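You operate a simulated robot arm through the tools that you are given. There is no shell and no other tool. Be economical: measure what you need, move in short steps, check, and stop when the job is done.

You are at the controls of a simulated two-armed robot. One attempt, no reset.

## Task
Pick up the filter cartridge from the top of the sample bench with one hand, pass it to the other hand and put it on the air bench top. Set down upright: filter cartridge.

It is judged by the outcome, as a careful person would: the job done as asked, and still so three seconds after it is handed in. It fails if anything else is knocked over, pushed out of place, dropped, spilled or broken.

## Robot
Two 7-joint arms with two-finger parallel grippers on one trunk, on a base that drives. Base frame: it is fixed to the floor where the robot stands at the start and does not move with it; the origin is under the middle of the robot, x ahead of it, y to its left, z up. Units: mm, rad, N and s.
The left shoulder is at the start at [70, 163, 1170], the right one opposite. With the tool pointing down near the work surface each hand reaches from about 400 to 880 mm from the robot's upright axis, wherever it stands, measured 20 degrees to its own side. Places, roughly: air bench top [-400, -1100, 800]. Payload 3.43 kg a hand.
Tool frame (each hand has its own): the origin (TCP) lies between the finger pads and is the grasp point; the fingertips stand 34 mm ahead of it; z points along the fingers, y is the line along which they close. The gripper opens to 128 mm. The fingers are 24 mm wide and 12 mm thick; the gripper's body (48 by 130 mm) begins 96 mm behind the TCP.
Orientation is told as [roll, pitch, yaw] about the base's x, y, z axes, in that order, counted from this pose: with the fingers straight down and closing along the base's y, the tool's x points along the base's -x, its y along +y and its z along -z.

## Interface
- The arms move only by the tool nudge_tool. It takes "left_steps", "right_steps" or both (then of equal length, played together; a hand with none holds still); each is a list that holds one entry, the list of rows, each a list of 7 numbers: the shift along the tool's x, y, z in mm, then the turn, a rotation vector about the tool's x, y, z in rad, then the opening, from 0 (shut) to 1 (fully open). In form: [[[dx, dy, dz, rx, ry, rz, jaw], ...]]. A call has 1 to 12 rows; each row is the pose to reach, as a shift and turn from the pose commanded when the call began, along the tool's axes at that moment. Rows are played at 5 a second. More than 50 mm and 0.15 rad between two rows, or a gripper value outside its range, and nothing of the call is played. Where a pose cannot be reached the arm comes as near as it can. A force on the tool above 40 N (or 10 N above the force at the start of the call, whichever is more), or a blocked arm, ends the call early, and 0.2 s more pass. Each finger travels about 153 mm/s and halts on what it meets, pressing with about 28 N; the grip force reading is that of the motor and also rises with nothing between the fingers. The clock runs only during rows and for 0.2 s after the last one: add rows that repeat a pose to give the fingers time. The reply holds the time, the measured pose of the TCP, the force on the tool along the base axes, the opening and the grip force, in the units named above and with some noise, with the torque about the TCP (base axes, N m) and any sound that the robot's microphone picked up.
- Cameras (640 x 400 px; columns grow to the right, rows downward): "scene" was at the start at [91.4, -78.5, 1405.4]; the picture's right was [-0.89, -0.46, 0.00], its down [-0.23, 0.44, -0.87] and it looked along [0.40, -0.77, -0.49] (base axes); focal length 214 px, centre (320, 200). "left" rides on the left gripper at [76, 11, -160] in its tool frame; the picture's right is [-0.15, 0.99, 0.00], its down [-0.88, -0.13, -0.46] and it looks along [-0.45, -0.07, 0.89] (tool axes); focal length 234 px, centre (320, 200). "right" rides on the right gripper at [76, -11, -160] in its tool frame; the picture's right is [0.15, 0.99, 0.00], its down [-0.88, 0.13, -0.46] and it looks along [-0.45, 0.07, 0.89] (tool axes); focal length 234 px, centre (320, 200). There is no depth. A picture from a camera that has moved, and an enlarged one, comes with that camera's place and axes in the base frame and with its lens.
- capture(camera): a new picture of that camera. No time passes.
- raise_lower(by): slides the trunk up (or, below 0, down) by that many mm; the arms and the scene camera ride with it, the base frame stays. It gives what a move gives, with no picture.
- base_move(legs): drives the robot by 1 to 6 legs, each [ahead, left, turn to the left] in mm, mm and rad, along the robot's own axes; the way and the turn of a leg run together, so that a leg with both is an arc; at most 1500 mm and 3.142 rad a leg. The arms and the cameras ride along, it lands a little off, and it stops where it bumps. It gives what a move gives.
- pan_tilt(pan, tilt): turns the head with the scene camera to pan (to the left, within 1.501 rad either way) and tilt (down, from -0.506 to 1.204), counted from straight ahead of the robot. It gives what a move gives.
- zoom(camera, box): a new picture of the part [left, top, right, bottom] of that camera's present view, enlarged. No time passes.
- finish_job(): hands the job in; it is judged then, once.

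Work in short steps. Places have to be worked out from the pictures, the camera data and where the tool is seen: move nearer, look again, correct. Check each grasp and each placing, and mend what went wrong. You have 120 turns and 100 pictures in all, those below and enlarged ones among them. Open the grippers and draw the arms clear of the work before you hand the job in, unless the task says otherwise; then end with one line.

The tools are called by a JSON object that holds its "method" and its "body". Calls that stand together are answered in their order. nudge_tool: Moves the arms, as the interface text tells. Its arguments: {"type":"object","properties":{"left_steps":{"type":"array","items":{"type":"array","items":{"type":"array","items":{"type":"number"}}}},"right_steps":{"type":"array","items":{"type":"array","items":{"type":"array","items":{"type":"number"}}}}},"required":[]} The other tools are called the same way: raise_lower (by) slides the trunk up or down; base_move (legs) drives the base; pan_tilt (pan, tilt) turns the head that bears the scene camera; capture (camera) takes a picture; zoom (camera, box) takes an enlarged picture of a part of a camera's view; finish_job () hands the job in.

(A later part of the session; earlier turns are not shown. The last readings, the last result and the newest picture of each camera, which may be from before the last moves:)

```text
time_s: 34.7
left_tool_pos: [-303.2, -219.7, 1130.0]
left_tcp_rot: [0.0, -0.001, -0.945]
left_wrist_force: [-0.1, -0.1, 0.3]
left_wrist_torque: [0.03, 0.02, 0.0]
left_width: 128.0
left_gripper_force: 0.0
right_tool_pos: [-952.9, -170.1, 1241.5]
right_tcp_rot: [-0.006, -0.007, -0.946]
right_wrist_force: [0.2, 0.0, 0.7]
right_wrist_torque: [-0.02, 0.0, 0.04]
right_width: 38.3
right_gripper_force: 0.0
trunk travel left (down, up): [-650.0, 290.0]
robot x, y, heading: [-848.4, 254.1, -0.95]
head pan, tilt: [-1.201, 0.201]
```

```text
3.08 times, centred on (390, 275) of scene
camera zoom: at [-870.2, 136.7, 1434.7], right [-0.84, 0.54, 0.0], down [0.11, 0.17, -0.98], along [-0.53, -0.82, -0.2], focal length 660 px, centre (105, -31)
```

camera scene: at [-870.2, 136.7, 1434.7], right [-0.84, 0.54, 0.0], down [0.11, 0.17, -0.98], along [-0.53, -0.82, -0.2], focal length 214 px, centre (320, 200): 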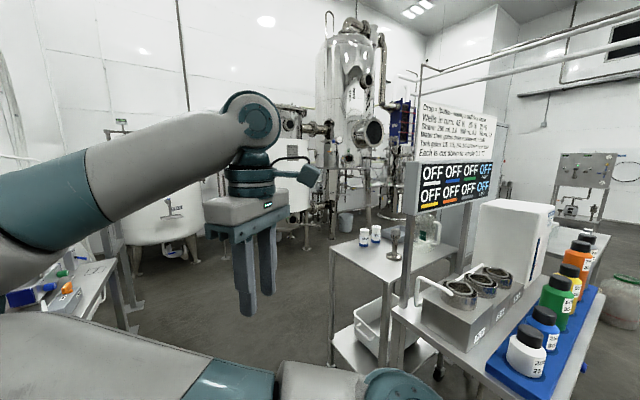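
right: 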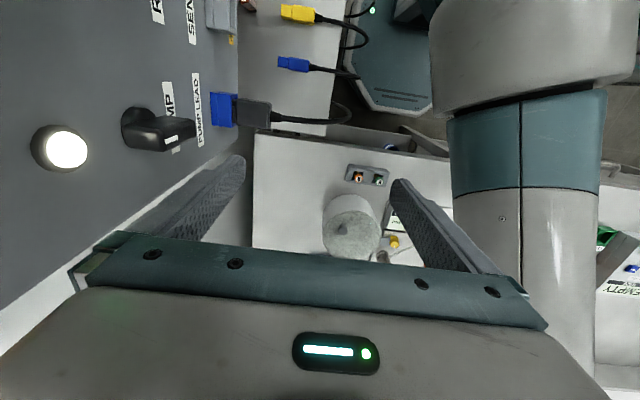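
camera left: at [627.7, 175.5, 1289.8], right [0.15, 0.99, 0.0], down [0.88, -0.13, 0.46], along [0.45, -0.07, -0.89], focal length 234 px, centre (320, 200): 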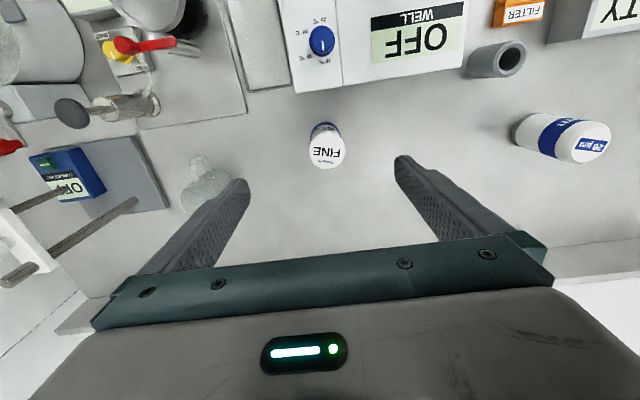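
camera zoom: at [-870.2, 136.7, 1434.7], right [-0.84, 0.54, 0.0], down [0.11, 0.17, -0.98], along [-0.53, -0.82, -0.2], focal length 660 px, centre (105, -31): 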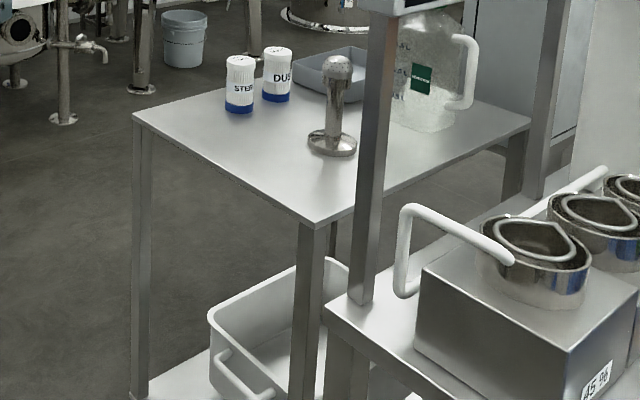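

No decisive label, but the pleated, end-capped Tintvale "FINE" unit is the one that is by build a filter cartridge (the µm one is the air-unit element). I go back to the sample bench for it, a little left of the start.

{"method": "base_move", "body": {"legs": [[0, 0, 0.945], [849, -134, 0]]}}

{"method": "capture", "body": {"camera": "left"}}

```text
time_s: 41.7
left_tool_pos: [697.9, 278.3, 1130.2]
left_tcp_rot: [-0.001, 0.0, -0.002]
left_wrist_force: [0.1, 0.3, 0.2]
left_wrist_torque: [0.02, -0.01, 0.02]
left_width: 127.8
left_gripper_force: 0.0
right_tool_pos: [274.9, -216.7, 1241.0]
right_tcp_rot: [-0.007, -0.009, -0.004]
right_wrist_force: [0.2, -1.0, -0.3]
right_wrist_torque: [-0.02, 0.0, -0.05]
right_width: 38.4
right_gripper_force: 0.0
trunk travel left (down, up): [-650.0, 290.0]
robot x, y, heading: [-5.0, 111.7, -0.002]
head pan, tilt: [-1.201, 0.201]
```

```text
59 pictures are left
camera left: at [622.2, 289.1, 1289.8], right [0.15, 0.99, 0.0], down [0.88, -0.13, 0.46], along [0.45, -0.07, -0.89], focal length 234 px, centre (320, 200)
```

left: 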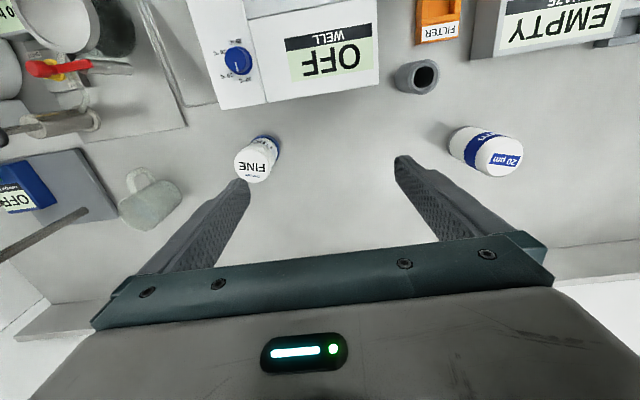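

FINE is estimated at about (716, 174), top near z≈955, ~52 mm wide. Moving the left hand above it and down to z≈1040, with a look.

{"method": "nudge_tool", "body": {"left_steps": [[[-6, -35, 0, 0, 0, 0, 1], [-12, -70, 20, 0, 0, 0, 1], [-18, -104, 40, 0, 0, 0, 1], [-18, -104, 70, 0, 0, 0, 1], [-18, -104, 70, 0, 0, 0, 1]]]}}

{"method": "capture", "body": {"camera": "left"}}

{"method": "pan_tilt", "body": {"pan": 0.1, "tilt": 0.5}}

{"method": "zoom", "body": {"camera": "scene", "box": [220, 120, 420, 280]}}

```text
time_s: 42.9
left_tool_pos: [715.1, 174.3, 1060.7]
left_tcp_rot: [0.002, 0.001, -0.003]
left_wrist_force: [0.0, -0.6, -0.9]
left_wrist_torque: [0.01, -0.01, -0.03]
left_width: 128.1
left_gripper_force: 0.1
right_tool_pos: [274.9, -217.3, 1241.8]
right_tcp_rot: [-0.006, -0.008, -0.004]
right_wrist_force: [0.4, -0.4, 0.5]
right_wrist_torque: [0.03, -0.02, 0.01]
right_width: 38.6
right_gripper_force: 0.1
trunk travel left (down, up): [-650.0, 290.0]
robot x, y, heading: [-5.2, 116.7, -0.008]
head pan, tilt: [-1.201, 0.201]
```

```text
58 pictures are left
camera left: at [640.0, 184.7, 1220.2], right [0.15, 0.99, 0.0], down [0.88, -0.13, 0.46], along [0.45, -0.07, -0.89], focal length 234 px, centre (320, 200)
```

left: 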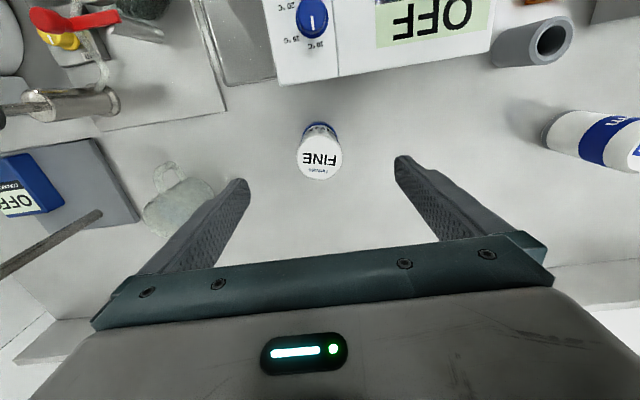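

```text
time_s: 44.3
left_tool_pos: [715.6, 173.6, 1061.2]
left_tcp_rot: [0.001, 0.001, -0.002]
left_wrist_force: [0.2, -0.8, 0.4]
left_wrist_torque: [0.01, 0.0, -0.01]
left_width: 127.8
left_gripper_force: 0.0
right_tool_pos: [275.2, -217.0, 1241.5]
right_tcp_rot: [-0.006, -0.009, -0.003]
right_wrist_force: [-0.2, 0.0, 1.0]
right_wrist_torque: [0.01, 0.0, 0.0]
right_width: 38.4
right_gripper_force: 0.0
trunk travel left (down, up): [-650.0, 290.0]
robot x, y, heading: [-9.0, 114.3, 0.0]
head pan, tilt: [0.099, 0.499]
```

```text
2.50 times, centred on (320, 200) of scene
camera zoom: at [134.1, 125.9, 1407.0], right [0.09, -1.0, 0.0], down [-0.48, -0.05, -0.88], along [0.87, 0.08, -0.48], focal length 536 px, centre (320, 200)
```

zoom: 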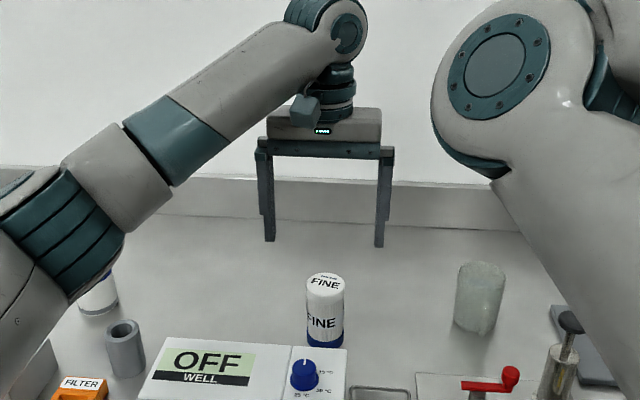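

Refined: centre (720, 171), top z≈953. Descending to TCP z≈945 with open fingers.

{"method": "nudge_tool", "body": {"left_steps": [[[-4, -3, 40, 0, 0, 0, 1], [-4, -3, 80, 0, 0, 0, 1], [-4, -3, 104, 0, 0, 0, 1], [-4, -3, 116, 0, 0, 0, 1], [-4, -3, 116, 0, 0, 0, 1]]]}}

{"method": "zoom", "body": {"camera": "scene", "box": [260, 160, 380, 280]}}

{"method": "capture", "body": {"camera": "left"}}

```text
time_s: 45.5
left_tool_pos: [720.0, 171.2, 942.9]
left_tcp_rot: [0.0, -0.001, -0.001]
left_wrist_force: [0.2, -0.8, -1.0]
left_wrist_torque: [0.03, -0.03, 0.01]
left_width: 127.8
left_gripper_force: 0.0
right_tool_pos: [274.7, -217.2, 1240.2]
right_tcp_rot: [-0.007, -0.01, -0.003]
right_wrist_force: [0.4, 0.3, 0.0]
right_wrist_torque: [0.01, -0.01, -0.01]
right_width: 38.4
right_gripper_force: 0.1
trunk travel left (down, up): [-650.0, 290.0]
robot x, y, heading: [-7.3, 117.4, -0.002]
head pan, tilt: [0.099, 0.499]
```

```text
3.33 times, centred on (320, 220) of scene
camera zoom: at [133.8, 126.0, 1407.0], right [0.1, -1.0, 0.0], down [-0.48, -0.05, -0.88], along [0.87, 0.08, -0.48], focal length 715 px, centre (320, 133)
```

zoom: 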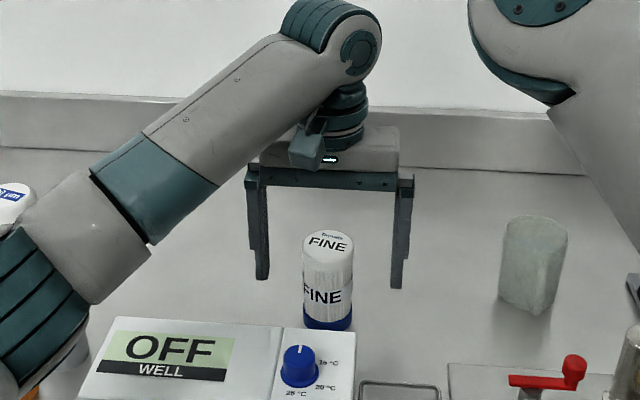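

```text
55 pictures are left
camera left: at [644.4, 182.0, 1103.6], right [0.15, 0.99, 0.0], down [0.88, -0.13, 0.46], along [0.45, -0.07, -0.89], focal length 234 px, centre (320, 200)
```

left: 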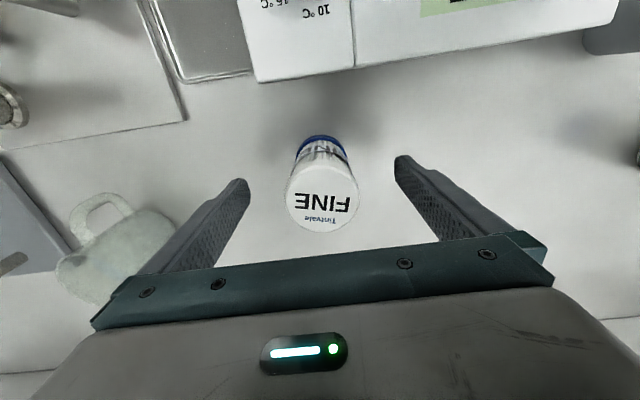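

Centred well (top at ≈(719,172)). Closing the left fingers.

{"method": "nudge_tool", "body": {"left_steps": [[[0, 0, 0, 0, 0, 0, 0.6], [0, 0, 0, 0, 0, 0, 0.3], [0, 0, 0, 0, 0, 0, 0], [0, 0, 0, 0, 0, 0, 0], [0, 0, 0, 0, 0, 0, 0]]]}}

{"method": "capture", "body": {"camera": "left"}}

```text
time_s: 46.7
left_tool_pos: [720.8, 170.3, 943.3]
left_tcp_rot: [0.0, 0.001, -0.002]
left_wrist_force: [-0.5, -0.3, -0.3]
left_wrist_torque: [-0.01, -0.01, -0.02]
left_width: 52.5
left_gripper_force: 28.2
right_tool_pos: [274.7, -216.2, 1240.4]
right_tcp_rot: [-0.007, -0.008, -0.004]
right_wrist_force: [0.1, 0.3, 0.1]
right_wrist_torque: [0.0, 0.0, 0.01]
right_width: 38.5
right_gripper_force: 0.1
trunk travel left (down, up): [-650.0, 290.0]
robot x, y, heading: [-7.8, 117.0, -0.003]
head pan, tilt: [0.099, 0.499]
```

```text
54 pictures are left
camera left: at [644.7, 182.0, 1103.6], right [0.15, 0.99, 0.0], down [0.88, -0.13, 0.46], along [0.45, -0.07, -0.89], focal length 234 px, centre (320, 200)
```

left: 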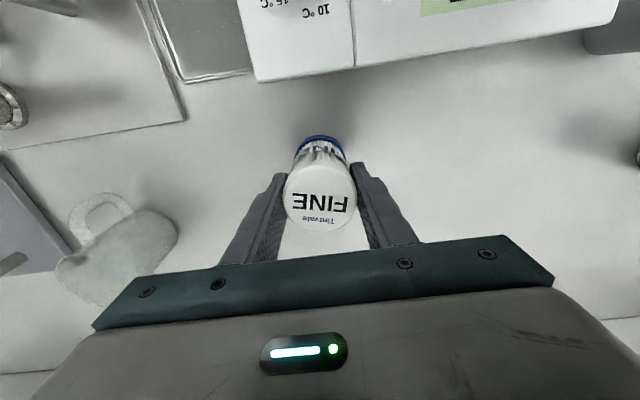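

Gripped: width 52.5 mm, 28 N. Lifting straight up 200 mm.

{"method": "nudge_tool", "body": {"left_steps": [[[0, 0, -20, 0, 0, 0, 0], [0, 0, -60, 0, 0, 0, 0], [0, 0, -100, 0, 0, 0, 0], [0, 0, -150, 0, 0, 0, 0], [0, 0, -200, 0, 0, 0, 0], [0, 0, -200, 0, 0, 0, 0]]]}}

{"method": "zoom", "body": {"camera": "scene", "box": [240, 100, 400, 260]}}

```text
time_s: 48.1
left_tool_pos: [719.7, 169.9, 1144.4]
left_tcp_rot: [-0.002, 0.002, -0.003]
left_wrist_force: [1.2, 0.8, -0.3]
left_wrist_torque: [-0.01, 0.02, -0.01]
left_width: 52.2
left_gripper_force: 27.9
right_tool_pos: [275.1, -216.6, 1239.9]
right_tcp_rot: [-0.006, -0.009, -0.003]
right_wrist_force: [0.1, 0.2, 0.7]
right_wrist_torque: [0.02, 0.04, 0.0]
right_width: 38.6
right_gripper_force: 0.0
trunk travel left (down, up): [-650.0, 290.0]
robot x, y, heading: [-8.2, 112.9, -0.006]
head pan, tilt: [0.099, 0.499]
```

```text
2.50 times, centred on (320, 180) of scene
camera zoom: at [135.3, 126.4, 1406.8], right [0.1, -1.0, 0.0], down [-0.48, -0.05, -0.88], along [0.87, 0.08, -0.48], focal length 536 px, centre (320, 250)
```

zoom: 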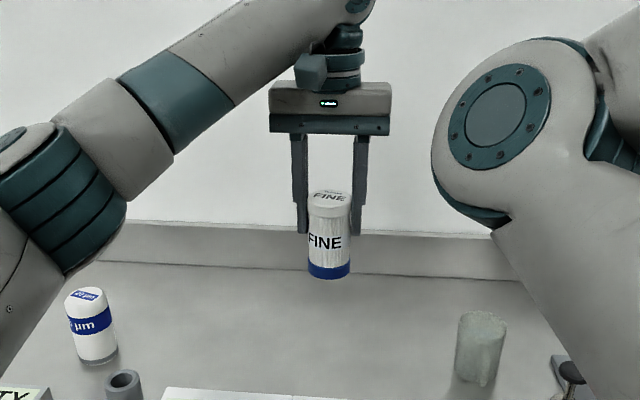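

Cartridge is held, upright. Now I back away from the bench into open floor for the handover.

{"method": "base_move", "body": {"legs": [[-750, 100, 0]]}}

{"method": "nudge_tool", "body": {"right_steps": [[[-30, -20, 0, 0, 0, 0, 0.3], [-70, -40, 0, 0, 0, 0, 0.3], [-110, -60, 0, 0, 0, 0, 0.3], [-150, -80, 10, 0, 0, 0, 0.3], [-190, -80, 40, 0, 0, 0, 0.3], [-220, -60, 70, 0, 0, 0, 0.3], [-220, -60, 70, 0, 0, 0, 0.3]]]}}

{"method": "pan_tilt", "body": {"pan": -0.1, "tilt": 0.45}}

{"method": "capture", "body": {"camera": "scene"}}

```text
time_s: 52.2
left_tool_pos: [-28.3, 272.7, 1145.7]
left_tcp_rot: [0.0, -0.001, 0.001]
left_wrist_force: [0.7, -0.3, -1.4]
left_wrist_torque: [0.01, 0.0, 0.02]
left_width: 52.6
left_gripper_force: 28.5
right_tool_pos: [-472.2, -114.7, 1240.4]
right_tcp_rot: [-0.007, -0.007, 0.002]
right_wrist_force: [0.4, -0.3, 0.3]
right_wrist_torque: [0.0, -0.01, -0.02]
right_width: 38.4
right_gripper_force: 0.1
trunk travel left (down, up): [-650.0, 290.0]
robot x, y, heading: [-753.7, 215.6, 0.004]
head pan, tilt: [0.099, 0.499]
```

```text
time_s: 53.8
left_tool_pos: [-28.7, 271.4, 1145.8]
left_tcp_rot: [0.0, 0.0, 0.0]
left_wrist_force: [-0.6, 0.8, -0.9]
left_wrist_torque: [0.03, 0.0, 0.0]
left_width: 52.4
left_gripper_force: 28.6
right_tool_pos: [-251.4, -180.5, 1171.3]
right_tcp_rot: [-0.006, -0.008, -0.001]
right_wrist_force: [0.6, 0.1, 0.3]
right_wrist_torque: [0.01, -0.02, 0.01]
right_width: 38.4
right_gripper_force: 0.1
right hand out of reach, approached as far as the arm can: row 6, 7
trunk travel left (down, up): [-650.0, 290.0]
robot x, y, heading: [-756.4, 215.1, 0.001]
head pan, tilt: [0.099, 0.499]
```

```text
time_s: 54.5
left_tool_pos: [-27.2, 272.6, 1144.0]
left_tcp_rot: [-0.001, 0.001, -0.001]
left_wrist_force: [1.0, -0.5, -1.7]
left_wrist_torque: [0.0, 0.03, 0.03]
left_width: 52.5
left_gripper_force: 28.2
right_tool_pos: [-251.5, -179.2, 1173.1]
right_tcp_rot: [-0.006, -0.009, 0.0]
right_wrist_force: [0.2, -0.6, -0.5]
right_wrist_torque: [0.0, 0.0, 0.01]
right_width: 38.1
right_gripper_force: 0.0
trunk travel left (down, up): [-650.0, 290.0]
robot x, y, heading: [-754.8, 219.4, -0.001]
head pan, tilt: [-0.099, 0.45]
```

```text
52 pictures are left
camera scene: at [-612.8, 210.2, 1411.4], right [-0.1, -0.99, 0.0], down [-0.43, 0.04, -0.9], along [0.9, -0.09, -0.44], focal length 214 px, centre (320, 200)
```

scene: 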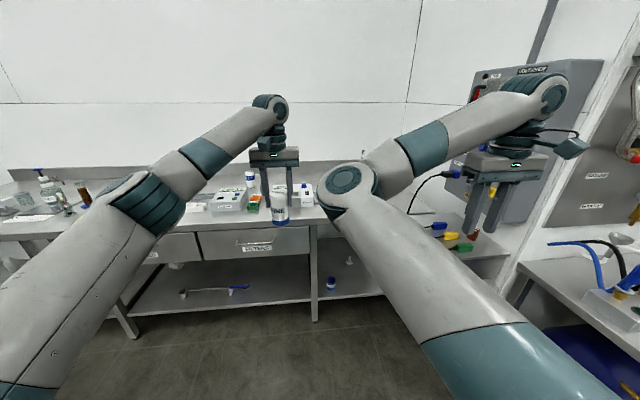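

Right hand is at robot-frame ≈(503,-395). I move a bit further from the panel, then turn the right tool: yaw 45° to the left first (fingers still down).

{"method": "base_move", "body": {"legs": [[-100, 250, 0]]}}

{"method": "nudge_tool", "body": {"right_steps": [[[0, 0, 0, 0, 0, -0.14, 0.6], [0, 0, 0, 0, 0, -0.28, 0.8], [0, 0, 0, 0, 0, -0.42, 1], [0, 0, 0, 0, 0, -0.56, 1], [0, 0, 0, 0, 0, -0.68, 1], [0, 0, 0, 0, 0, -0.785, 1], [0, 0, 0, 0, 0, -0.785, 1]]]}}

```text
time_s: 56.5
left_tool_pos: [-128.0, 522.9, 1145.5]
left_tcp_rot: [0.0, 0.001, 0.002]
left_wrist_force: [0.1, 0.1, -1.2]
left_wrist_torque: [-0.03, 0.01, 0.02]
left_width: 52.6
left_gripper_force: 28.3
right_tool_pos: [-350.1, 72.7, 1172.1]
right_tcp_rot: [-0.007, -0.01, 0.0]
right_wrist_force: [-0.9, -0.1, -0.1]
right_wrist_torque: [-0.01, 0.0, 0.0]
right_width: 38.3
right_gripper_force: 0.1
trunk travel left (down, up): [-650.0, 290.0]
robot x, y, heading: [-853.3, 468.1, 0.002]
head pan, tilt: [-0.099, 0.45]
```

```text
time_s: 58.1
left_tool_pos: [-127.0, 523.5, 1145.1]
left_tcp_rot: [-0.001, 0.001, 0.003]
left_wrist_force: [1.0, -0.7, -0.9]
left_wrist_torque: [-0.02, 0.0, -0.03]
left_width: 52.3
left_gripper_force: 28.3
right_tool_pos: [-349.8, 72.0, 1172.1]
right_tcp_rot: [-0.011, -0.002, 0.788]
right_wrist_force: [0.3, -0.6, 0.2]
right_wrist_torque: [-0.01, 0.0, 0.03]
right_width: 127.9
right_gripper_force: 0.1
trunk travel left (down, up): [-650.0, 290.0]
robot x, y, heading: [-852.5, 468.7, -0.001]
head pan, tilt: [-0.099, 0.45]
```

Yaw done. Now pitch the right tool up to ~20° below horizontal, pointing forward-left.

{"method": "nudge_tool", "body": {"right_steps": [[[0, 0, 0, 0, -0.14, 0, 1], [0, 0, 0, 0, -0.28, 0, 1], [0, 0, 0, 0, -0.42, 0, 1], [0, 0, 0, 0, -0.56, 0, 1], [0, 0, 0, 0, -0.7, 0, 1], [0, 0, 0, 0, -0.84, 0, 1], [0, 0, 0, 0, -0.98, 0, 1], [0, 0, 0, 0, -1.1, 0, 1], [0, 0, 0, 0, -1.22, 0, 1], [0, 0, 0, 0, -1.22, 0, 1]]]}}

{"method": "capture", "body": {"camera": "scene"}}

```text
time_s: 60.3
left_tool_pos: [-127.5, 525.4, 1144.5]
left_tcp_rot: [0.0, 0.002, 0.001]
left_wrist_force: [0.4, 1.9, -0.6]
left_wrist_torque: [-0.02, 0.01, 0.02]
left_width: 52.7
left_gripper_force: 27.7
right_tool_pos: [-349.3, 73.0, 1172.8]
right_tcp_rot: [-0.034, -1.22, 0.816]
right_wrist_force: [-0.2, 0.9, 0.5]
right_wrist_torque: [0.0, -0.01, -0.05]
right_width: 127.9
right_gripper_force: 0.0
trunk travel left (down, up): [-650.0, 290.0]
robot x, y, heading: [-860.3, 470.3, 0.003]
head pan, tilt: [-0.099, 0.45]
```

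```text
51 pictures are left
camera scene: at [-712.1, 462.1, 1411.4], right [-0.1, -1.0, 0.0], down [-0.43, 0.04, -0.9], along [0.9, -0.09, -0.44], focal length 214 px, centre (320, 200)
```

scene: 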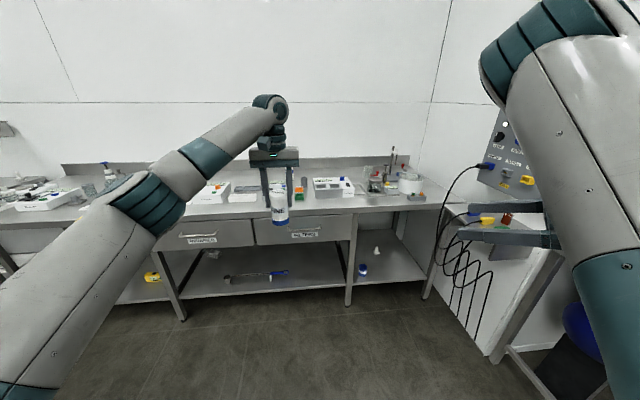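

The right tool now points forward-left, slightly down. I bring the left hand with the cartridge to the middle-right and yaw it 45° so the two hands' fingers straddle at right angles.

{"method": "nudge_tool", "body": {"left_steps": [[[6, -29, 0, 0, 0, 0.13, 0], [12, -58, 0, 0, 0, 0.26, 0], [18, -87, 0, 0, 0, 0.39, 0], [24, -116, 0, 0, 0, 0.52, 0], [30, -145, 0, 0, 0, 0.65, 0], [37, -175, 0, 0, 0, 0.785, 0], [37, -175, 0, 0, 0, 0.785, 0]]]}}

{"method": "capture", "body": {"camera": "right"}}

{"method": "capture", "body": {"camera": "scene"}}

```text
time_s: 61.9
left_tool_pos: [-163.9, 349.9, 1144.8]
left_tcp_rot: [-0.001, 0.0, -0.787]
left_wrist_force: [0.0, 0.8, -0.9]
left_wrist_torque: [-0.03, -0.01, 0.02]
left_width: 52.7
left_gripper_force: 28.0
right_tool_pos: [-349.9, 73.3, 1172.5]
right_tcp_rot: [-0.032, -1.221, 0.816]
right_wrist_force: [0.0, 1.4, -1.2]
right_wrist_torque: [-0.01, -0.01, 0.02]
right_width: 127.9
right_gripper_force: 0.0
trunk travel left (down, up): [-650.0, 290.0]
robot x, y, heading: [-853.6, 472.1, -0.001]
head pan, tilt: [-0.099, 0.45]
```

```text
50 pictures are left
camera right: at [-465.4, -59.9, 1156.6], right [-0.73, 0.66, -0.15], down [-0.19, 0.01, 0.98], along [0.65, 0.75, 0.12], focal length 234 px, centre (320, 200)
```

right: 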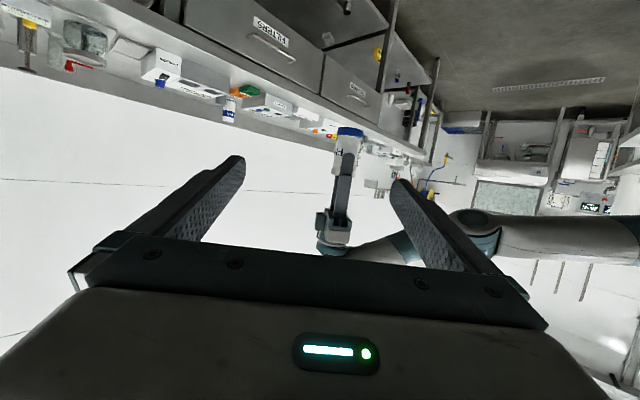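

```text
49 pictures are left
camera scene: at [-712.1, 462.3, 1411.4], right [-0.1, -1.0, 0.0], down [-0.43, 0.04, -0.9], along [0.9, -0.09, -0.44], focal length 214 px, centre (320, 200)
```

scene: 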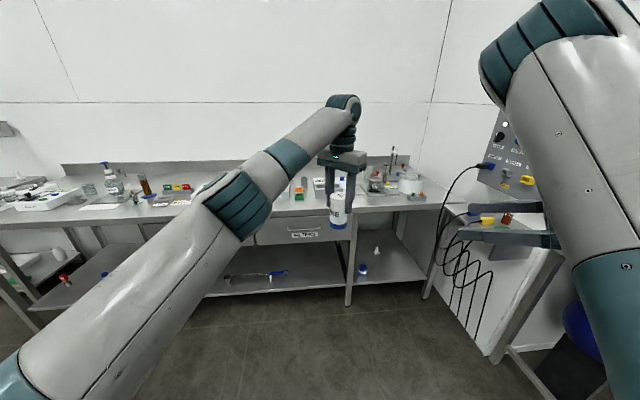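

The right camera sits on the underside, so I'll use a steeper tilt (35° below horizontal) for clearance at placing. Moving the right hand to a stand-off 110 mm from the cartridge's lower part.

{"method": "nudge_tool", "body": {"right_steps": [[[-12, 11, 36, 0, 0.044, 0, 1], [-24, 22, 72, 0, 0.087, 0, 1], [-37, 32, 108, 0, 0.13, 0, 1], [-49, 43, 144, 0, 0.173, 0, 1], [-61, 54, 180, 0, 0.217, 0, 1], [-73, 65, 216, 0, 0.26, 0, 1], [-73, 65, 216, 0, 0.26, 0, 1]]]}}

{"method": "capture", "body": {"camera": "right"}}

{"method": "zoom", "body": {"camera": "scene", "box": [270, 120, 470, 280]}}

```text
time_s: 63.1
left_tool_pos: [-164.0, 348.2, 1143.7]
left_tcp_rot: [-0.002, 0.001, -0.784]
left_wrist_force: [0.0, 0.5, -1.2]
left_wrist_torque: [0.01, 0.03, 0.01]
left_width: 52.6
left_gripper_force: 28.0
right_tool_pos: [-265.4, 230.2, 1046.3]
right_tcp_rot: [0.232, -0.832, 0.564]
right_wrist_force: [-0.5, 0.6, -0.1]
right_wrist_torque: [-0.01, -0.01, 0.01]
right_width: 127.9
right_gripper_force: 0.1
trunk travel left (down, up): [-650.0, 290.0]
robot x, y, heading: [-850.8, 469.4, -0.002]
head pan, tilt: [-0.099, 0.45]
stopped in row 6 (right hand): the arm was blocked; the commanded pose is now the measured one
```

```text
48 pictures are left
camera right: at [-377.9, 100.9, 1094.3], right [-0.74, 0.67, 0.05], down [0.19, 0.15, 0.97], along [0.64, 0.73, -0.24], focal length 234 px, centre (320, 200)
```

right: 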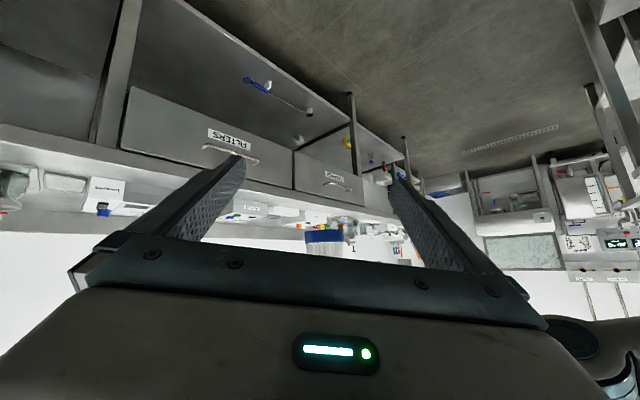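

```text
2.50 times, centred on (370, 200) of scene
camera zoom: at [-710.8, 461.7, 1411.2], right [-0.1, -0.99, 0.0], down [-0.43, 0.04, -0.9], along [0.9, -0.09, -0.44], focal length 536 px, centre (195, 200)
```

zoom: 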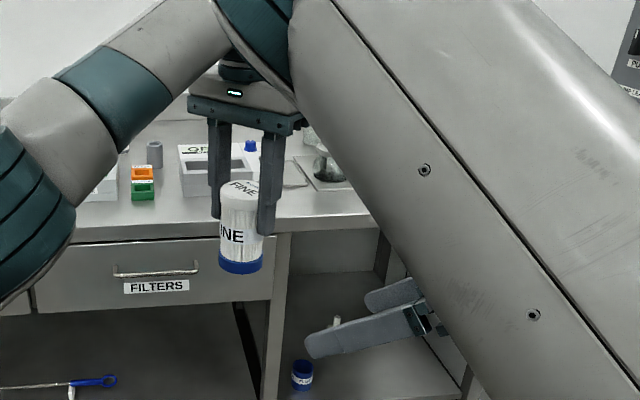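

The right elbow swung in and blocked. I retreat the right hand to its former free place, correcting the orientation, and will hand over farther to the right.

{"method": "nudge_tool", "body": {"right_steps": [[[1, -7, -36, 0, 0, 0, 1], [3, -14, -72, 0.01, -0.02, -0.03, 1], [5, -21, -108, 0.02, -0.045, -0.06, 1], [6, -28, -144, 0.035, -0.07, -0.09, 1], [8, -35, -180, 0.05, -0.09, -0.12, 1], [9, -42, -213, 0.059, -0.112, -0.151, 1], [9, -42, -213, 0.059, -0.112, -0.151, 1]]]}}

{"method": "capture", "body": {"camera": "scene"}}

```text
time_s: 64.7
left_tool_pos: [-164.8, 349.6, 1145.0]
left_tcp_rot: [0.0, 0.0, -0.784]
left_wrist_force: [0.2, 0.1, -0.8]
left_wrist_torque: [-0.01, 0.04, 0.01]
left_width: 52.5
left_gripper_force: 28.0
right_tool_pos: [-345.6, 72.9, 1174.5]
right_tcp_rot: [-0.003, -0.961, 0.788]
right_wrist_force: [-0.1, 0.2, -0.1]
right_wrist_torque: [-0.04, -0.01, -0.01]
right_width: 128.0
right_gripper_force: 0.1
trunk travel left (down, up): [-650.0, 290.0]
robot x, y, heading: [-851.1, 470.1, 0.003]
head pan, tilt: [-0.099, 0.45]
```

```text
46 pictures are left
camera scene: at [-712.1, 461.9, 1411.4], right [-0.1, -0.99, 0.0], down [-0.43, 0.04, -0.9], along [0.9, -0.09, -0.44], focal length 214 px, centre (320, 200)
```

scene: 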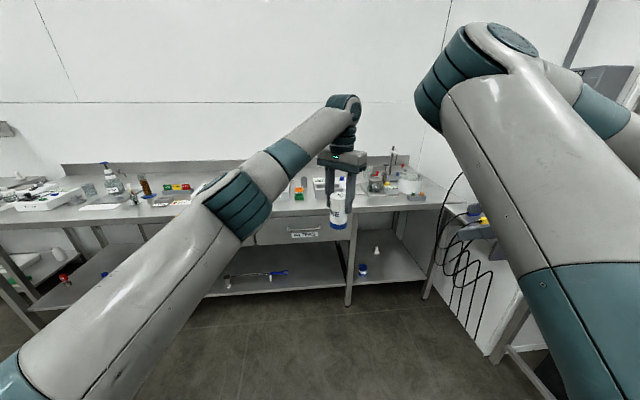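

Right arm is free again. A more comfortable handover: right hand vertical from above, left hand tilting the cartridge toward the right. First un-pitch the right tool and look where its elbow goes.

{"method": "nudge_tool", "body": {"right_steps": [[[0, 0, 0, 0, 0.14, 0, 1], [0, 0, 0, 0, 0.28, 0, 1], [0, 0, 0, 0, 0.42, 0, 1], [0, 0, 0, 0, 0.56, 0, 1], [0, 0, 0, 0, 0.7, 0, 1], [0, 0, 0, 0, 0.84, 0, 1], [0, 0, 0, 0, 0.961, 0, 1], [0, 0, 0, 0, 0.961, 0, 1]]]}}

{"method": "nudge_tool", "body": {"right_steps": [[[0, 0, 0, 0, 0, -0.14, 1], [0, 0, 0, 0, 0, -0.28, 1], [0, 0, 0, 0, 0, -0.42, 1], [0, 0, 0, 0, 0, -0.56, 1], [0, 0, 0, 0, 0, -0.68, 1], [0, 0, 0, 0, 0, -0.785, 1], [0, 0, 0, 0, 0, -0.785, 1]]]}}

{"method": "capture", "body": {"camera": "scene"}}

```text
time_s: 66.5
left_tool_pos: [-165.9, 349.1, 1146.2]
left_tcp_rot: [0.0, -0.001, -0.783]
left_wrist_force: [-0.1, 0.3, -1.0]
left_wrist_torque: [-0.02, -0.03, 0.02]
left_width: 52.5
left_gripper_force: 28.1
right_tool_pos: [-347.3, 73.5, 1174.9]
right_tcp_rot: [0.0, -0.001, 0.788]
right_wrist_force: [-1.0, -0.8, 0.4]
right_wrist_torque: [0.0, 0.01, -0.01]
right_width: 128.0
right_gripper_force: 0.1
trunk travel left (down, up): [-650.0, 290.0]
robot x, y, heading: [-855.2, 471.5, -0.002]
head pan, tilt: [-0.099, 0.45]
```

```text
time_s: 68.1
left_tool_pos: [-165.7, 348.3, 1145.0]
left_tcp_rot: [0.001, 0.0, -0.785]
left_wrist_force: [-0.4, -0.5, -2.2]
left_wrist_torque: [-0.01, 0.03, 0.0]
left_width: 52.7
left_gripper_force: 28.0
right_tool_pos: [-347.3, 73.0, 1172.6]
right_tcp_rot: [-0.003, -0.003, 1.574]
right_wrist_force: [-0.3, -0.3, 0.1]
right_wrist_torque: [-0.01, 0.0, 0.02]
right_width: 128.0
right_gripper_force: 0.1
trunk travel left (down, up): [-650.0, 290.0]
robot x, y, heading: [-854.9, 466.8, 0.002]
head pan, tilt: [-0.099, 0.45]
```

```text
45 pictures are left
camera scene: at [-712.6, 461.1, 1411.5], right [-0.1, -0.99, 0.0], down [-0.43, 0.04, -0.9], along [0.9, -0.09, -0.44], focal length 214 px, centre (320, 200)
```

scene: 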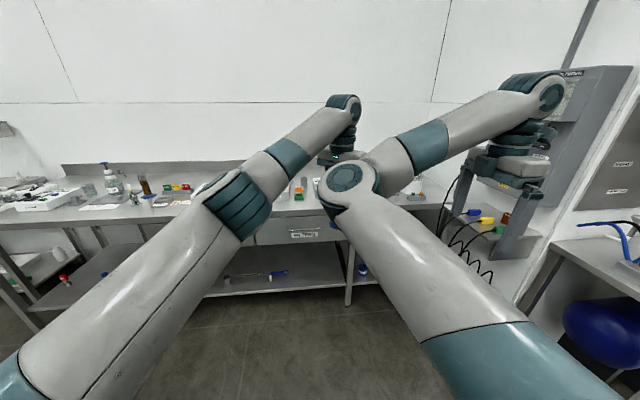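

The right elbow sits low in the middle, so I'll hand over farther right and forward (robot-frame ≈(680,-330)), with the left forearm passing in front of it. Left: yaw back to 0 and move right.

{"method": "nudge_tool", "body": {"left_steps": [[[-19, -21, 3, 0, 0, -0.13, 0], [-38, -42, 6, 0, 0, -0.26, 0], [-57, -62, 9, 0, 0, -0.39, 0], [-77, -83, 12, 0, 0, -0.52, 0], [-96, -104, 15, 0, 0, -0.65, 0], [-115, -125, 17, 0, 0, -0.785, 0], [-115, -125, 17, 0, 0, -0.785, 0]]]}}

{"method": "capture", "body": {"camera": "scene"}}

```text
time_s: 69.7
left_tool_pos: [-227.4, 251.6, 1105.4]
left_tcp_rot: [0.001, 0.0, -0.004]
left_wrist_force: [20.4, -6.7, -7.0]
left_wrist_torque: [1.05, 3.02, 0.23]
left_width: 52.1
left_gripper_force: 27.9
left hand out of reach, approached as far as the arm can: row 2, 3, 4, 5, 6, 7
right_tool_pos: [-345.8, 74.6, 1175.0]
right_tcp_rot: [0.0, -0.001, 1.572]
right_wrist_force: [-0.1, -0.7, 0.3]
right_wrist_torque: [0.0, 0.0, 0.03]
right_width: 127.7
right_gripper_force: 0.1
trunk travel left (down, up): [-650.0, 290.0]
robot x, y, heading: [-853.1, 468.1, -0.003]
head pan, tilt: [-0.099, 0.45]
```

```text
44 pictures are left
camera scene: at [-711.2, 461.7, 1411.3], right [-0.1, -0.99, 0.0], down [-0.43, 0.04, -0.9], along [0.9, -0.09, -0.44], focal length 214 px, centre (320, 200)
```

scene: 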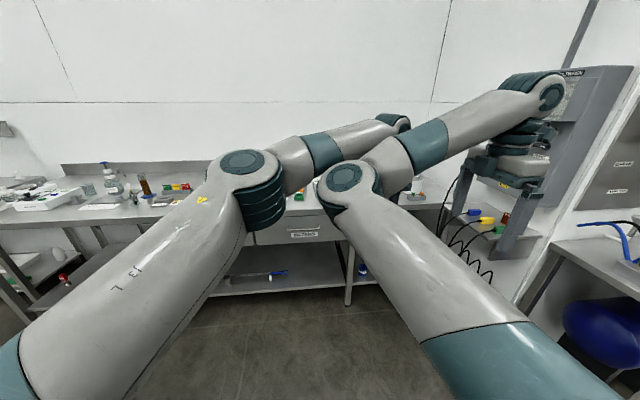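

The left hand is pressing against the right forearm. Backing the left off forward and to the left.

{"method": "nudge_tool", "body": {"left_steps": [[[-15, 20, 0, 0, 0, 0, 0], [-25, 60, -10, 0, 0, 0, 0], [-30, 100, -25, 0, 0, 0, 0], [-30, 140, -40, 0, 0, 0, 0], [-30, 140, -40, 0, 0, 0, 0]]]}}

{"method": "capture", "body": {"camera": "left"}}

```text
time_s: 70.9
left_tool_pos: [-196.3, 393.0, 1145.1]
left_tcp_rot: [0.001, -0.001, 0.001]
left_wrist_force: [-0.5, -0.1, -0.9]
left_wrist_torque: [-0.01, -0.06, 0.01]
left_width: 52.5
left_gripper_force: 28.1
right_tool_pos: [-346.6, 72.5, 1173.5]
right_tcp_rot: [-0.001, -0.001, 1.573]
right_wrist_force: [-0.1, 0.1, -0.5]
right_wrist_torque: [0.03, 0.02, -0.01]
right_width: 127.8
right_gripper_force: 0.0
trunk travel left (down, up): [-650.0, 290.0]
robot x, y, heading: [-854.8, 470.2, 0.004]
head pan, tilt: [-0.099, 0.45]
```

```text
43 pictures are left
camera left: at [-271.8, 404.6, 1305.0], right [0.15, 0.99, 0.0], down [0.88, -0.13, 0.46], along [0.45, -0.07, -0.89], focal length 234 px, centre (320, 200)
```

left: 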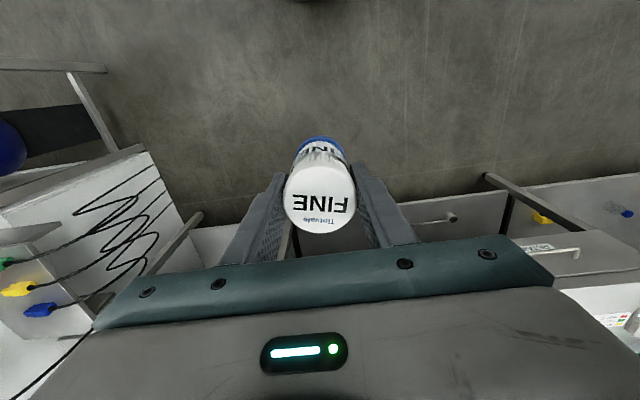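

Grip intact. Better: hand over in the centre, where each elbow stays on its own side. Left goes to robot-frame (680,60) while tilting to point right and 35° down.

{"method": "nudge_tool", "body": {"left_steps": [[[-3, 20, 0, 0.12, 0, 0, 0], [-6, 40, 4, 0.24, 0, 0, 0], [-9, 60, 8, 0.36, 0, 0, 0], [-12, 80, 12, 0.48, 0, 0, 0], [-15, 100, 14, 0.6, 0, 0, 0], [-18, 120, 17, 0.72, 0, 0, 0], [-21, 137, 17, 0.84, 0, 0, 0], [-21, 137, 17, 0.96, 0, 0, 0], [-21, 137, 17, 0.96, 0, 0, 0]]]}}

{"method": "capture", "body": {"camera": "scene"}}

```text
time_s: 72.9
left_tool_pos: [-176.0, 529.3, 1128.6]
left_tcp_rot: [-0.963, 0.0, -0.001]
left_wrist_force: [-0.4, 0.1, -1.1]
left_wrist_torque: [0.02, 0.0, -0.01]
left_width: 52.3
left_gripper_force: 27.7
right_tool_pos: [-347.0, 73.3, 1173.1]
right_tcp_rot: [-0.002, -0.003, 1.572]
right_wrist_force: [0.6, 0.0, -0.7]
right_wrist_torque: [-0.01, -0.01, 0.01]
right_width: 128.3
right_gripper_force: 0.0
trunk travel left (down, up): [-650.0, 290.0]
robot x, y, heading: [-855.6, 471.5, 0.003]
head pan, tilt: [-0.099, 0.45]
```

```text
42 pictures are left
camera scene: at [-712.7, 461.1, 1411.5], right [-0.1, -0.99, 0.0], down [-0.43, 0.04, -0.9], along [0.9, -0.09, -0.44], focal length 214 px, centre (320, 200)
```

scene: 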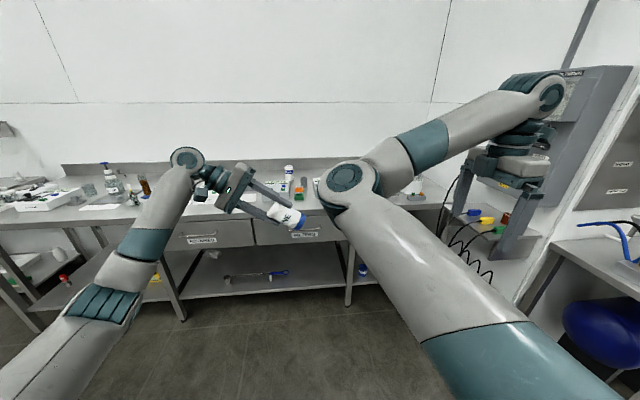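

The left pose is ideal; contact point on the cartridge ≈ world (-176, 489, 1101). Moving the right hand forward and in, staying high.

{"method": "nudge_tool", "body": {"right_steps": [[[-10, -30, -25, 0, 0, 0, 1], [-20, -65, -50, 0, 0, 0, 1], [-35, -100, -75, 0, 0, 0, 1], [-55, -130, -87, 0, 0, 0, 1], [-80, -150, -87, 0, 0, 0, 1], [-115, -165, -87, 0, 0, 0, 1], [-150, -171, -87, 0, 0, 0, 1], [-150, -171, -87, 0, 0, 0, 1]]]}}

{"method": "capture", "body": {"camera": "scene"}}

```text
time_s: 74.9
left_tool_pos: [-177.1, 529.1, 1129.4]
left_tcp_rot: [-0.959, -0.001, 0.001]
left_wrist_force: [0.0, 0.1, -0.5]
left_wrist_torque: [0.06, -0.03, 0.05]
left_width: 52.4
left_gripper_force: 27.8
right_tool_pos: [-174.8, 203.8, 1207.1]
right_tcp_rot: [0.085, -0.013, 1.539]
right_wrist_force: [-0.7, 0.1, -0.1]
right_wrist_torque: [0.03, -0.06, -0.02]
right_width: 127.8
right_gripper_force: 0.1
right hand out of reach, approached as far as the arm can: row 1
trunk travel left (down, up): [-650.0, 290.0]
robot x, y, heading: [-854.8, 471.4, -0.002]
head pan, tilt: [-0.099, 0.45]
stopped in row 8 (right hand): the arm was blocked; the commanded pose is now the measured one
```

```text
41 pictures are left
camera scene: at [-715.7, 460.0, 1412.0], right [-0.1, -0.99, 0.0], down [-0.43, 0.04, -0.9], along [0.9, -0.09, -0.43], focal length 214 px, centre (320, 200)
```

scene: 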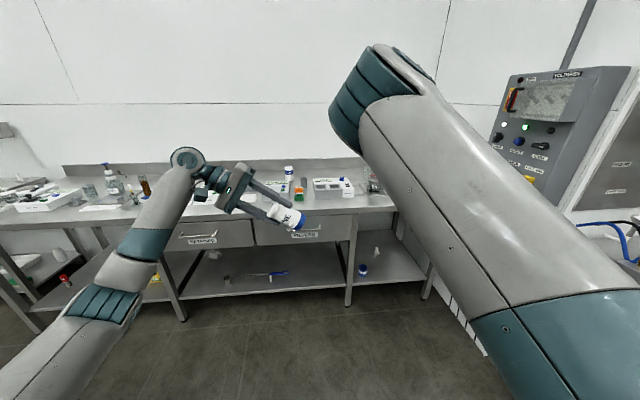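

The right elbow flipped up and blocked because it was folded too high. I lower the right hand and straighten it; I'll do the handover lower.

{"method": "nudge_tool", "body": {"right_steps": [[[0, 2, 25, 0.03, 0, -0.01, 1], [0, 5, 50, 0.06, 0.01, -0.02, 1], [0, 8, 85, 0.085, 0.013, -0.032, 1], [0, 10, 125, 0.085, 0.013, -0.032, 1], [0, 10, 165, 0.085, 0.013, -0.032, 1], [0, 10, 165, 0.085, 0.013, -0.032, 1]]]}}

{"method": "capture", "body": {"camera": "scene"}}

```text
time_s: 76.5
left_tool_pos: [-175.2, 531.1, 1128.3]
left_tcp_rot: [-0.96, 0.0, 0.002]
left_wrist_force: [-0.4, 1.0, 0.2]
left_wrist_torque: [0.02, 0.0, 0.01]
left_width: 52.5
left_gripper_force: 28.0
right_tool_pos: [-202.8, 190.7, 1017.8]
right_tcp_rot: [0.042, -0.011, 1.543]
right_wrist_force: [0.0, 0.1, -0.2]
right_wrist_torque: [0.0, 0.0, 0.02]
right_width: 127.8
right_gripper_force: 0.1
trunk travel left (down, up): [-650.0, 290.0]
robot x, y, heading: [-856.1, 469.9, 0.006]
head pan, tilt: [-0.099, 0.45]
stopped in row 6 (right hand): the arm was blocked; the commanded pose is now the measured one
```

```text
40 pictures are left
camera scene: at [-711.9, 461.3, 1411.4], right [-0.1, -1.0, 0.0], down [-0.43, 0.04, -0.9], along [0.9, -0.09, -0.44], focal length 214 px, centre (320, 200)
```

scene: 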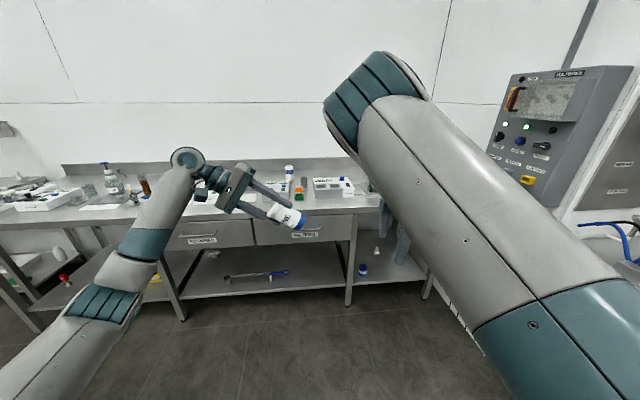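

The vertical right pose with 90° yaw jams. New plan: cartridge stays tilted in the left hand; the right comes from above-behind, pitched forward, with elbow up (left forearm is out of the way). Moving the right to that stand-off orientation first.

{"method": "nudge_tool", "body": {"right_steps": [[[-16, 7, -21, 0.115, -0.001, 0.07, 1], [-32, 14, -42, 0.23, -0.002, 0.14, 1], [-48, 21, -63, 0.345, -0.003, 0.21, 1], [-64, 28, -85, 0.46, -0.004, 0.28, 1], [-80, 35, -106, 0.575, -0.005, 0.35, 1], [-96, 42, -127, 0.69, -0.006, 0.42, 1], [-96, 42, -127, 0.69, -0.006, 0.42, 1]]]}}

{"method": "capture", "body": {"camera": "scene"}}

```text
time_s: 77.1
left_tool_pos: [-175.7, 530.0, 1129.0]
left_tcp_rot: [-0.961, 0.0, 0.003]
left_wrist_force: [0.9, -0.4, -0.7]
left_wrist_torque: [0.02, 0.01, -0.01]
left_width: 52.3
left_gripper_force: 28.0
right_tool_pos: [-232.0, 190.2, 961.6]
right_tcp_rot: [0.003, -0.006, 1.383]
right_wrist_force: [-0.2, 1.0, -0.3]
right_wrist_torque: [0.0, 0.0, 0.0]
right_width: 128.0
right_gripper_force: 0.1
right hand out of reach, approached as far as the arm can: row 2, 3
trunk travel left (down, up): [-650.0, 290.0]
robot x, y, heading: [-849.1, 470.1, 0.001]
head pan, tilt: [-0.099, 0.45]
stopped in row 3 (right hand): the arm was blocked; the commanded pose is now the measured one
```

```text
39 pictures are left
camera scene: at [-711.7, 461.3, 1411.4], right [-0.1, -0.99, 0.0], down [-0.43, 0.04, -0.9], along [0.9, -0.09, -0.44], focal length 214 px, centre (320, 200)
```

scene: 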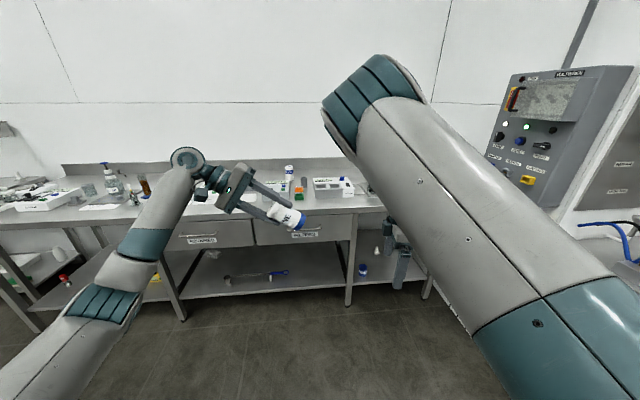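

The right arm is at a joint limit there. I return it outward and reduce the yaw to get back to a well-conditioned posture.

{"method": "nudge_tool", "body": {"right_steps": [[[0, 0, 0, 0, 0, 0.1, 1], [10, 8, -5, 0, 0, 0.2, 1], [27, 18, -15, 0, 0, 0.3, 1], [45, 30, -30, 0, 0, 0.4, 1], [63, 42, -50, 0, 0, 0.5, 1], [81, 54, -70, 0, 0, 0.6, 1], [95, 70, -88, 0, 0, 0.6, 1], [95, 70, -88, 0, 0, 0.6, 1]]]}}

{"method": "capture", "body": {"camera": "scene"}}

```text
time_s: 78.9
left_tool_pos: [-175.2, 530.5, 1127.3]
left_tcp_rot: [-0.959, -0.001, 0.001]
left_wrist_force: [0.3, -0.5, -1.7]
left_wrist_torque: [0.03, 0.02, -0.01]
left_width: 52.5
left_gripper_force: 28.2
right_tool_pos: [-323.7, 95.1, 1042.2]
right_tcp_rot: [0.035, -0.022, 0.742]
right_wrist_force: [0.1, -0.1, 0.3]
right_wrist_torque: [-0.02, 0.03, 0.02]
right_width: 127.8
right_gripper_force: 0.0
trunk travel left (down, up): [-650.0, 290.0]
robot x, y, heading: [-854.0, 470.2, 0.001]
head pan, tilt: [-0.099, 0.45]
```

```text
38 pictures are left
camera scene: at [-711.5, 461.7, 1411.4], right [-0.1, -1.0, 0.0], down [-0.43, 0.04, -0.9], along [0.9, -0.09, -0.44], focal length 214 px, centre (320, 200)
```

scene: 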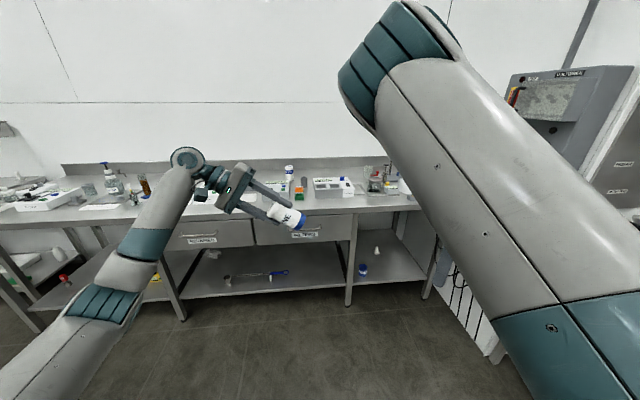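

Now well-conditioned (yaw 0.74, elbow up). I rotate the right tool toward the handover orientation in place, with a small lift.

{"method": "nudge_tool", "body": {"right_steps": [[[0, 0, -10, 0.103, -0.038, -0.06, 1], [0, 0, -20, 0.207, -0.077, -0.121, 1], [0, 0, -30, 0.31, -0.115, -0.181, 1], [0, 0, -40, 0.413, -0.153, -0.241, 1], [0, 0, -50, 0.517, -0.192, -0.302, 1], [0, 0, -60, 0.62, -0.23, -0.362, 1], [0, 0, -60, 0.62, -0.23, -0.362, 1]]]}}

{"method": "capture", "body": {"camera": "right"}}

{"method": "capture", "body": {"camera": "scene"}}

```text
time_s: 79.5
left_tool_pos: [-174.8, 529.9, 1128.1]
left_tcp_rot: [-0.96, 0.001, 0.002]
left_wrist_force: [0.6, 0.3, -0.9]
left_wrist_torque: [0.03, 0.03, 0.0]
left_width: 52.3
left_gripper_force: 28.2
right_tool_pos: [-352.1, 96.3, 978.1]
right_tcp_rot: [-0.014, 0.045, 0.855]
right_wrist_force: [-0.1, 0.4, -0.1]
right_wrist_torque: [0.01, -0.01, 0.01]
right_width: 127.8
right_gripper_force: 0.1
trunk travel left (down, up): [-650.0, 290.0]
robot x, y, heading: [-852.7, 467.0, 0.002]
head pan, tilt: [-0.099, 0.45]
stopped in row 2 (right hand): the arm was blocked; the commanded pose is now the measured one
```

```text
37 pictures are left
camera right: at [-388.2, 37.5, 1140.6], right [-0.84, 0.54, -0.01], down [0.49, 0.77, 0.42], along [0.23, 0.35, -0.91], focal length 234 px, centre (320, 200)
```

right: 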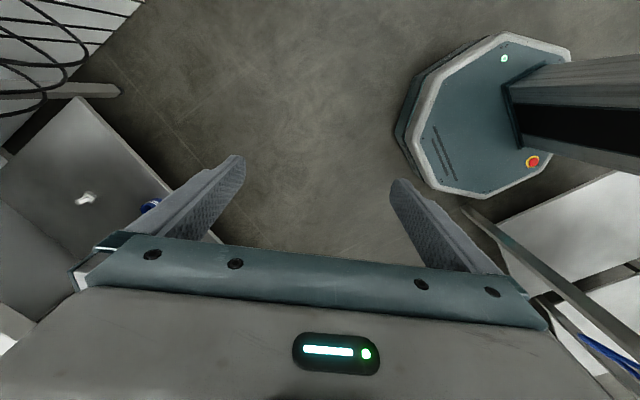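

```text
36 pictures are left
camera scene: at [-711.6, 461.5, 1411.4], right [-0.1, -1.0, 0.0], down [-0.43, 0.04, -0.9], along [0.9, -0.09, -0.44], focal length 214 px, centre (320, 200)
```

scene: 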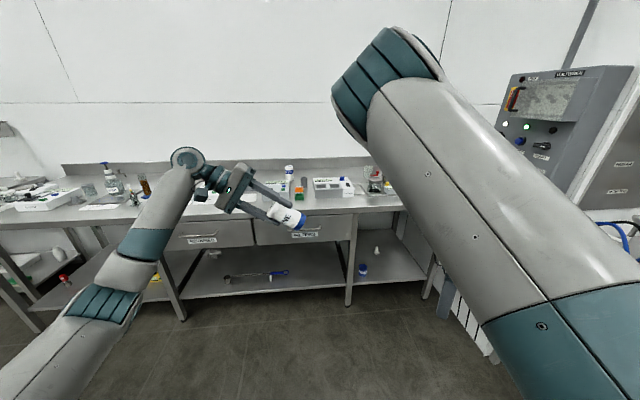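

I'll bring the right hand back up to the earlier well-behaved pose (z≈1174) before re-trying.

{"method": "nudge_tool", "body": {"right_steps": [[[0, 0, -30, 0, 0, 0.02, 1], [3, -3, -70, 0, 0, 0.04, 1], [6, -6, -110, 0, 0, 0.06, 1], [9, -9, -150, 0, 0, 0.067, 1], [12, -12, -195, 0, 0, 0.067, 1], [12, -12, -195, 0, 0, 0.067, 1], [12, -12, -195, 0, 0, 0.067, 1]]]}}

{"method": "capture", "body": {"camera": "scene"}}

```text
time_s: 80.6
left_tool_pos: [-175.2, 530.7, 1127.3]
left_tcp_rot: [-0.957, 0.001, 0.002]
left_wrist_force: [-0.1, -0.2, -1.0]
left_wrist_torque: [-0.01, 0.0, 0.01]
left_width: 52.5
left_gripper_force: 28.0
right_tool_pos: [-364.4, 71.6, 1068.1]
right_tcp_rot: [0.116, 0.117, 0.755]
right_wrist_force: [-0.2, 0.6, 0.8]
right_wrist_torque: [-0.01, 0.0, 0.01]
right_width: 128.0
right_gripper_force: 0.2
trunk travel left (down, up): [-650.0, 290.0]
robot x, y, heading: [-851.1, 468.2, -0.002]
head pan, tilt: [-0.099, 0.45]
stopped in row 5 (right hand): the arm was blocked; the commanded pose is now the measured one
```

```text
35 pictures are left
camera scene: at [-712.4, 461.1, 1411.5], right [-0.1, -1.0, 0.0], down [-0.43, 0.04, -0.9], along [0.9, -0.09, -0.44], focal length 214 px, centre (320, 200)
```

scene: 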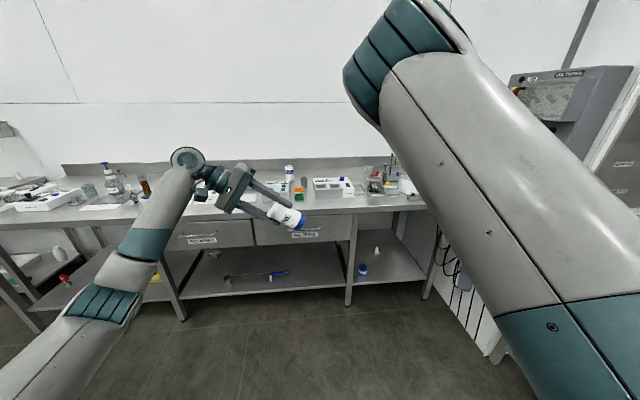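

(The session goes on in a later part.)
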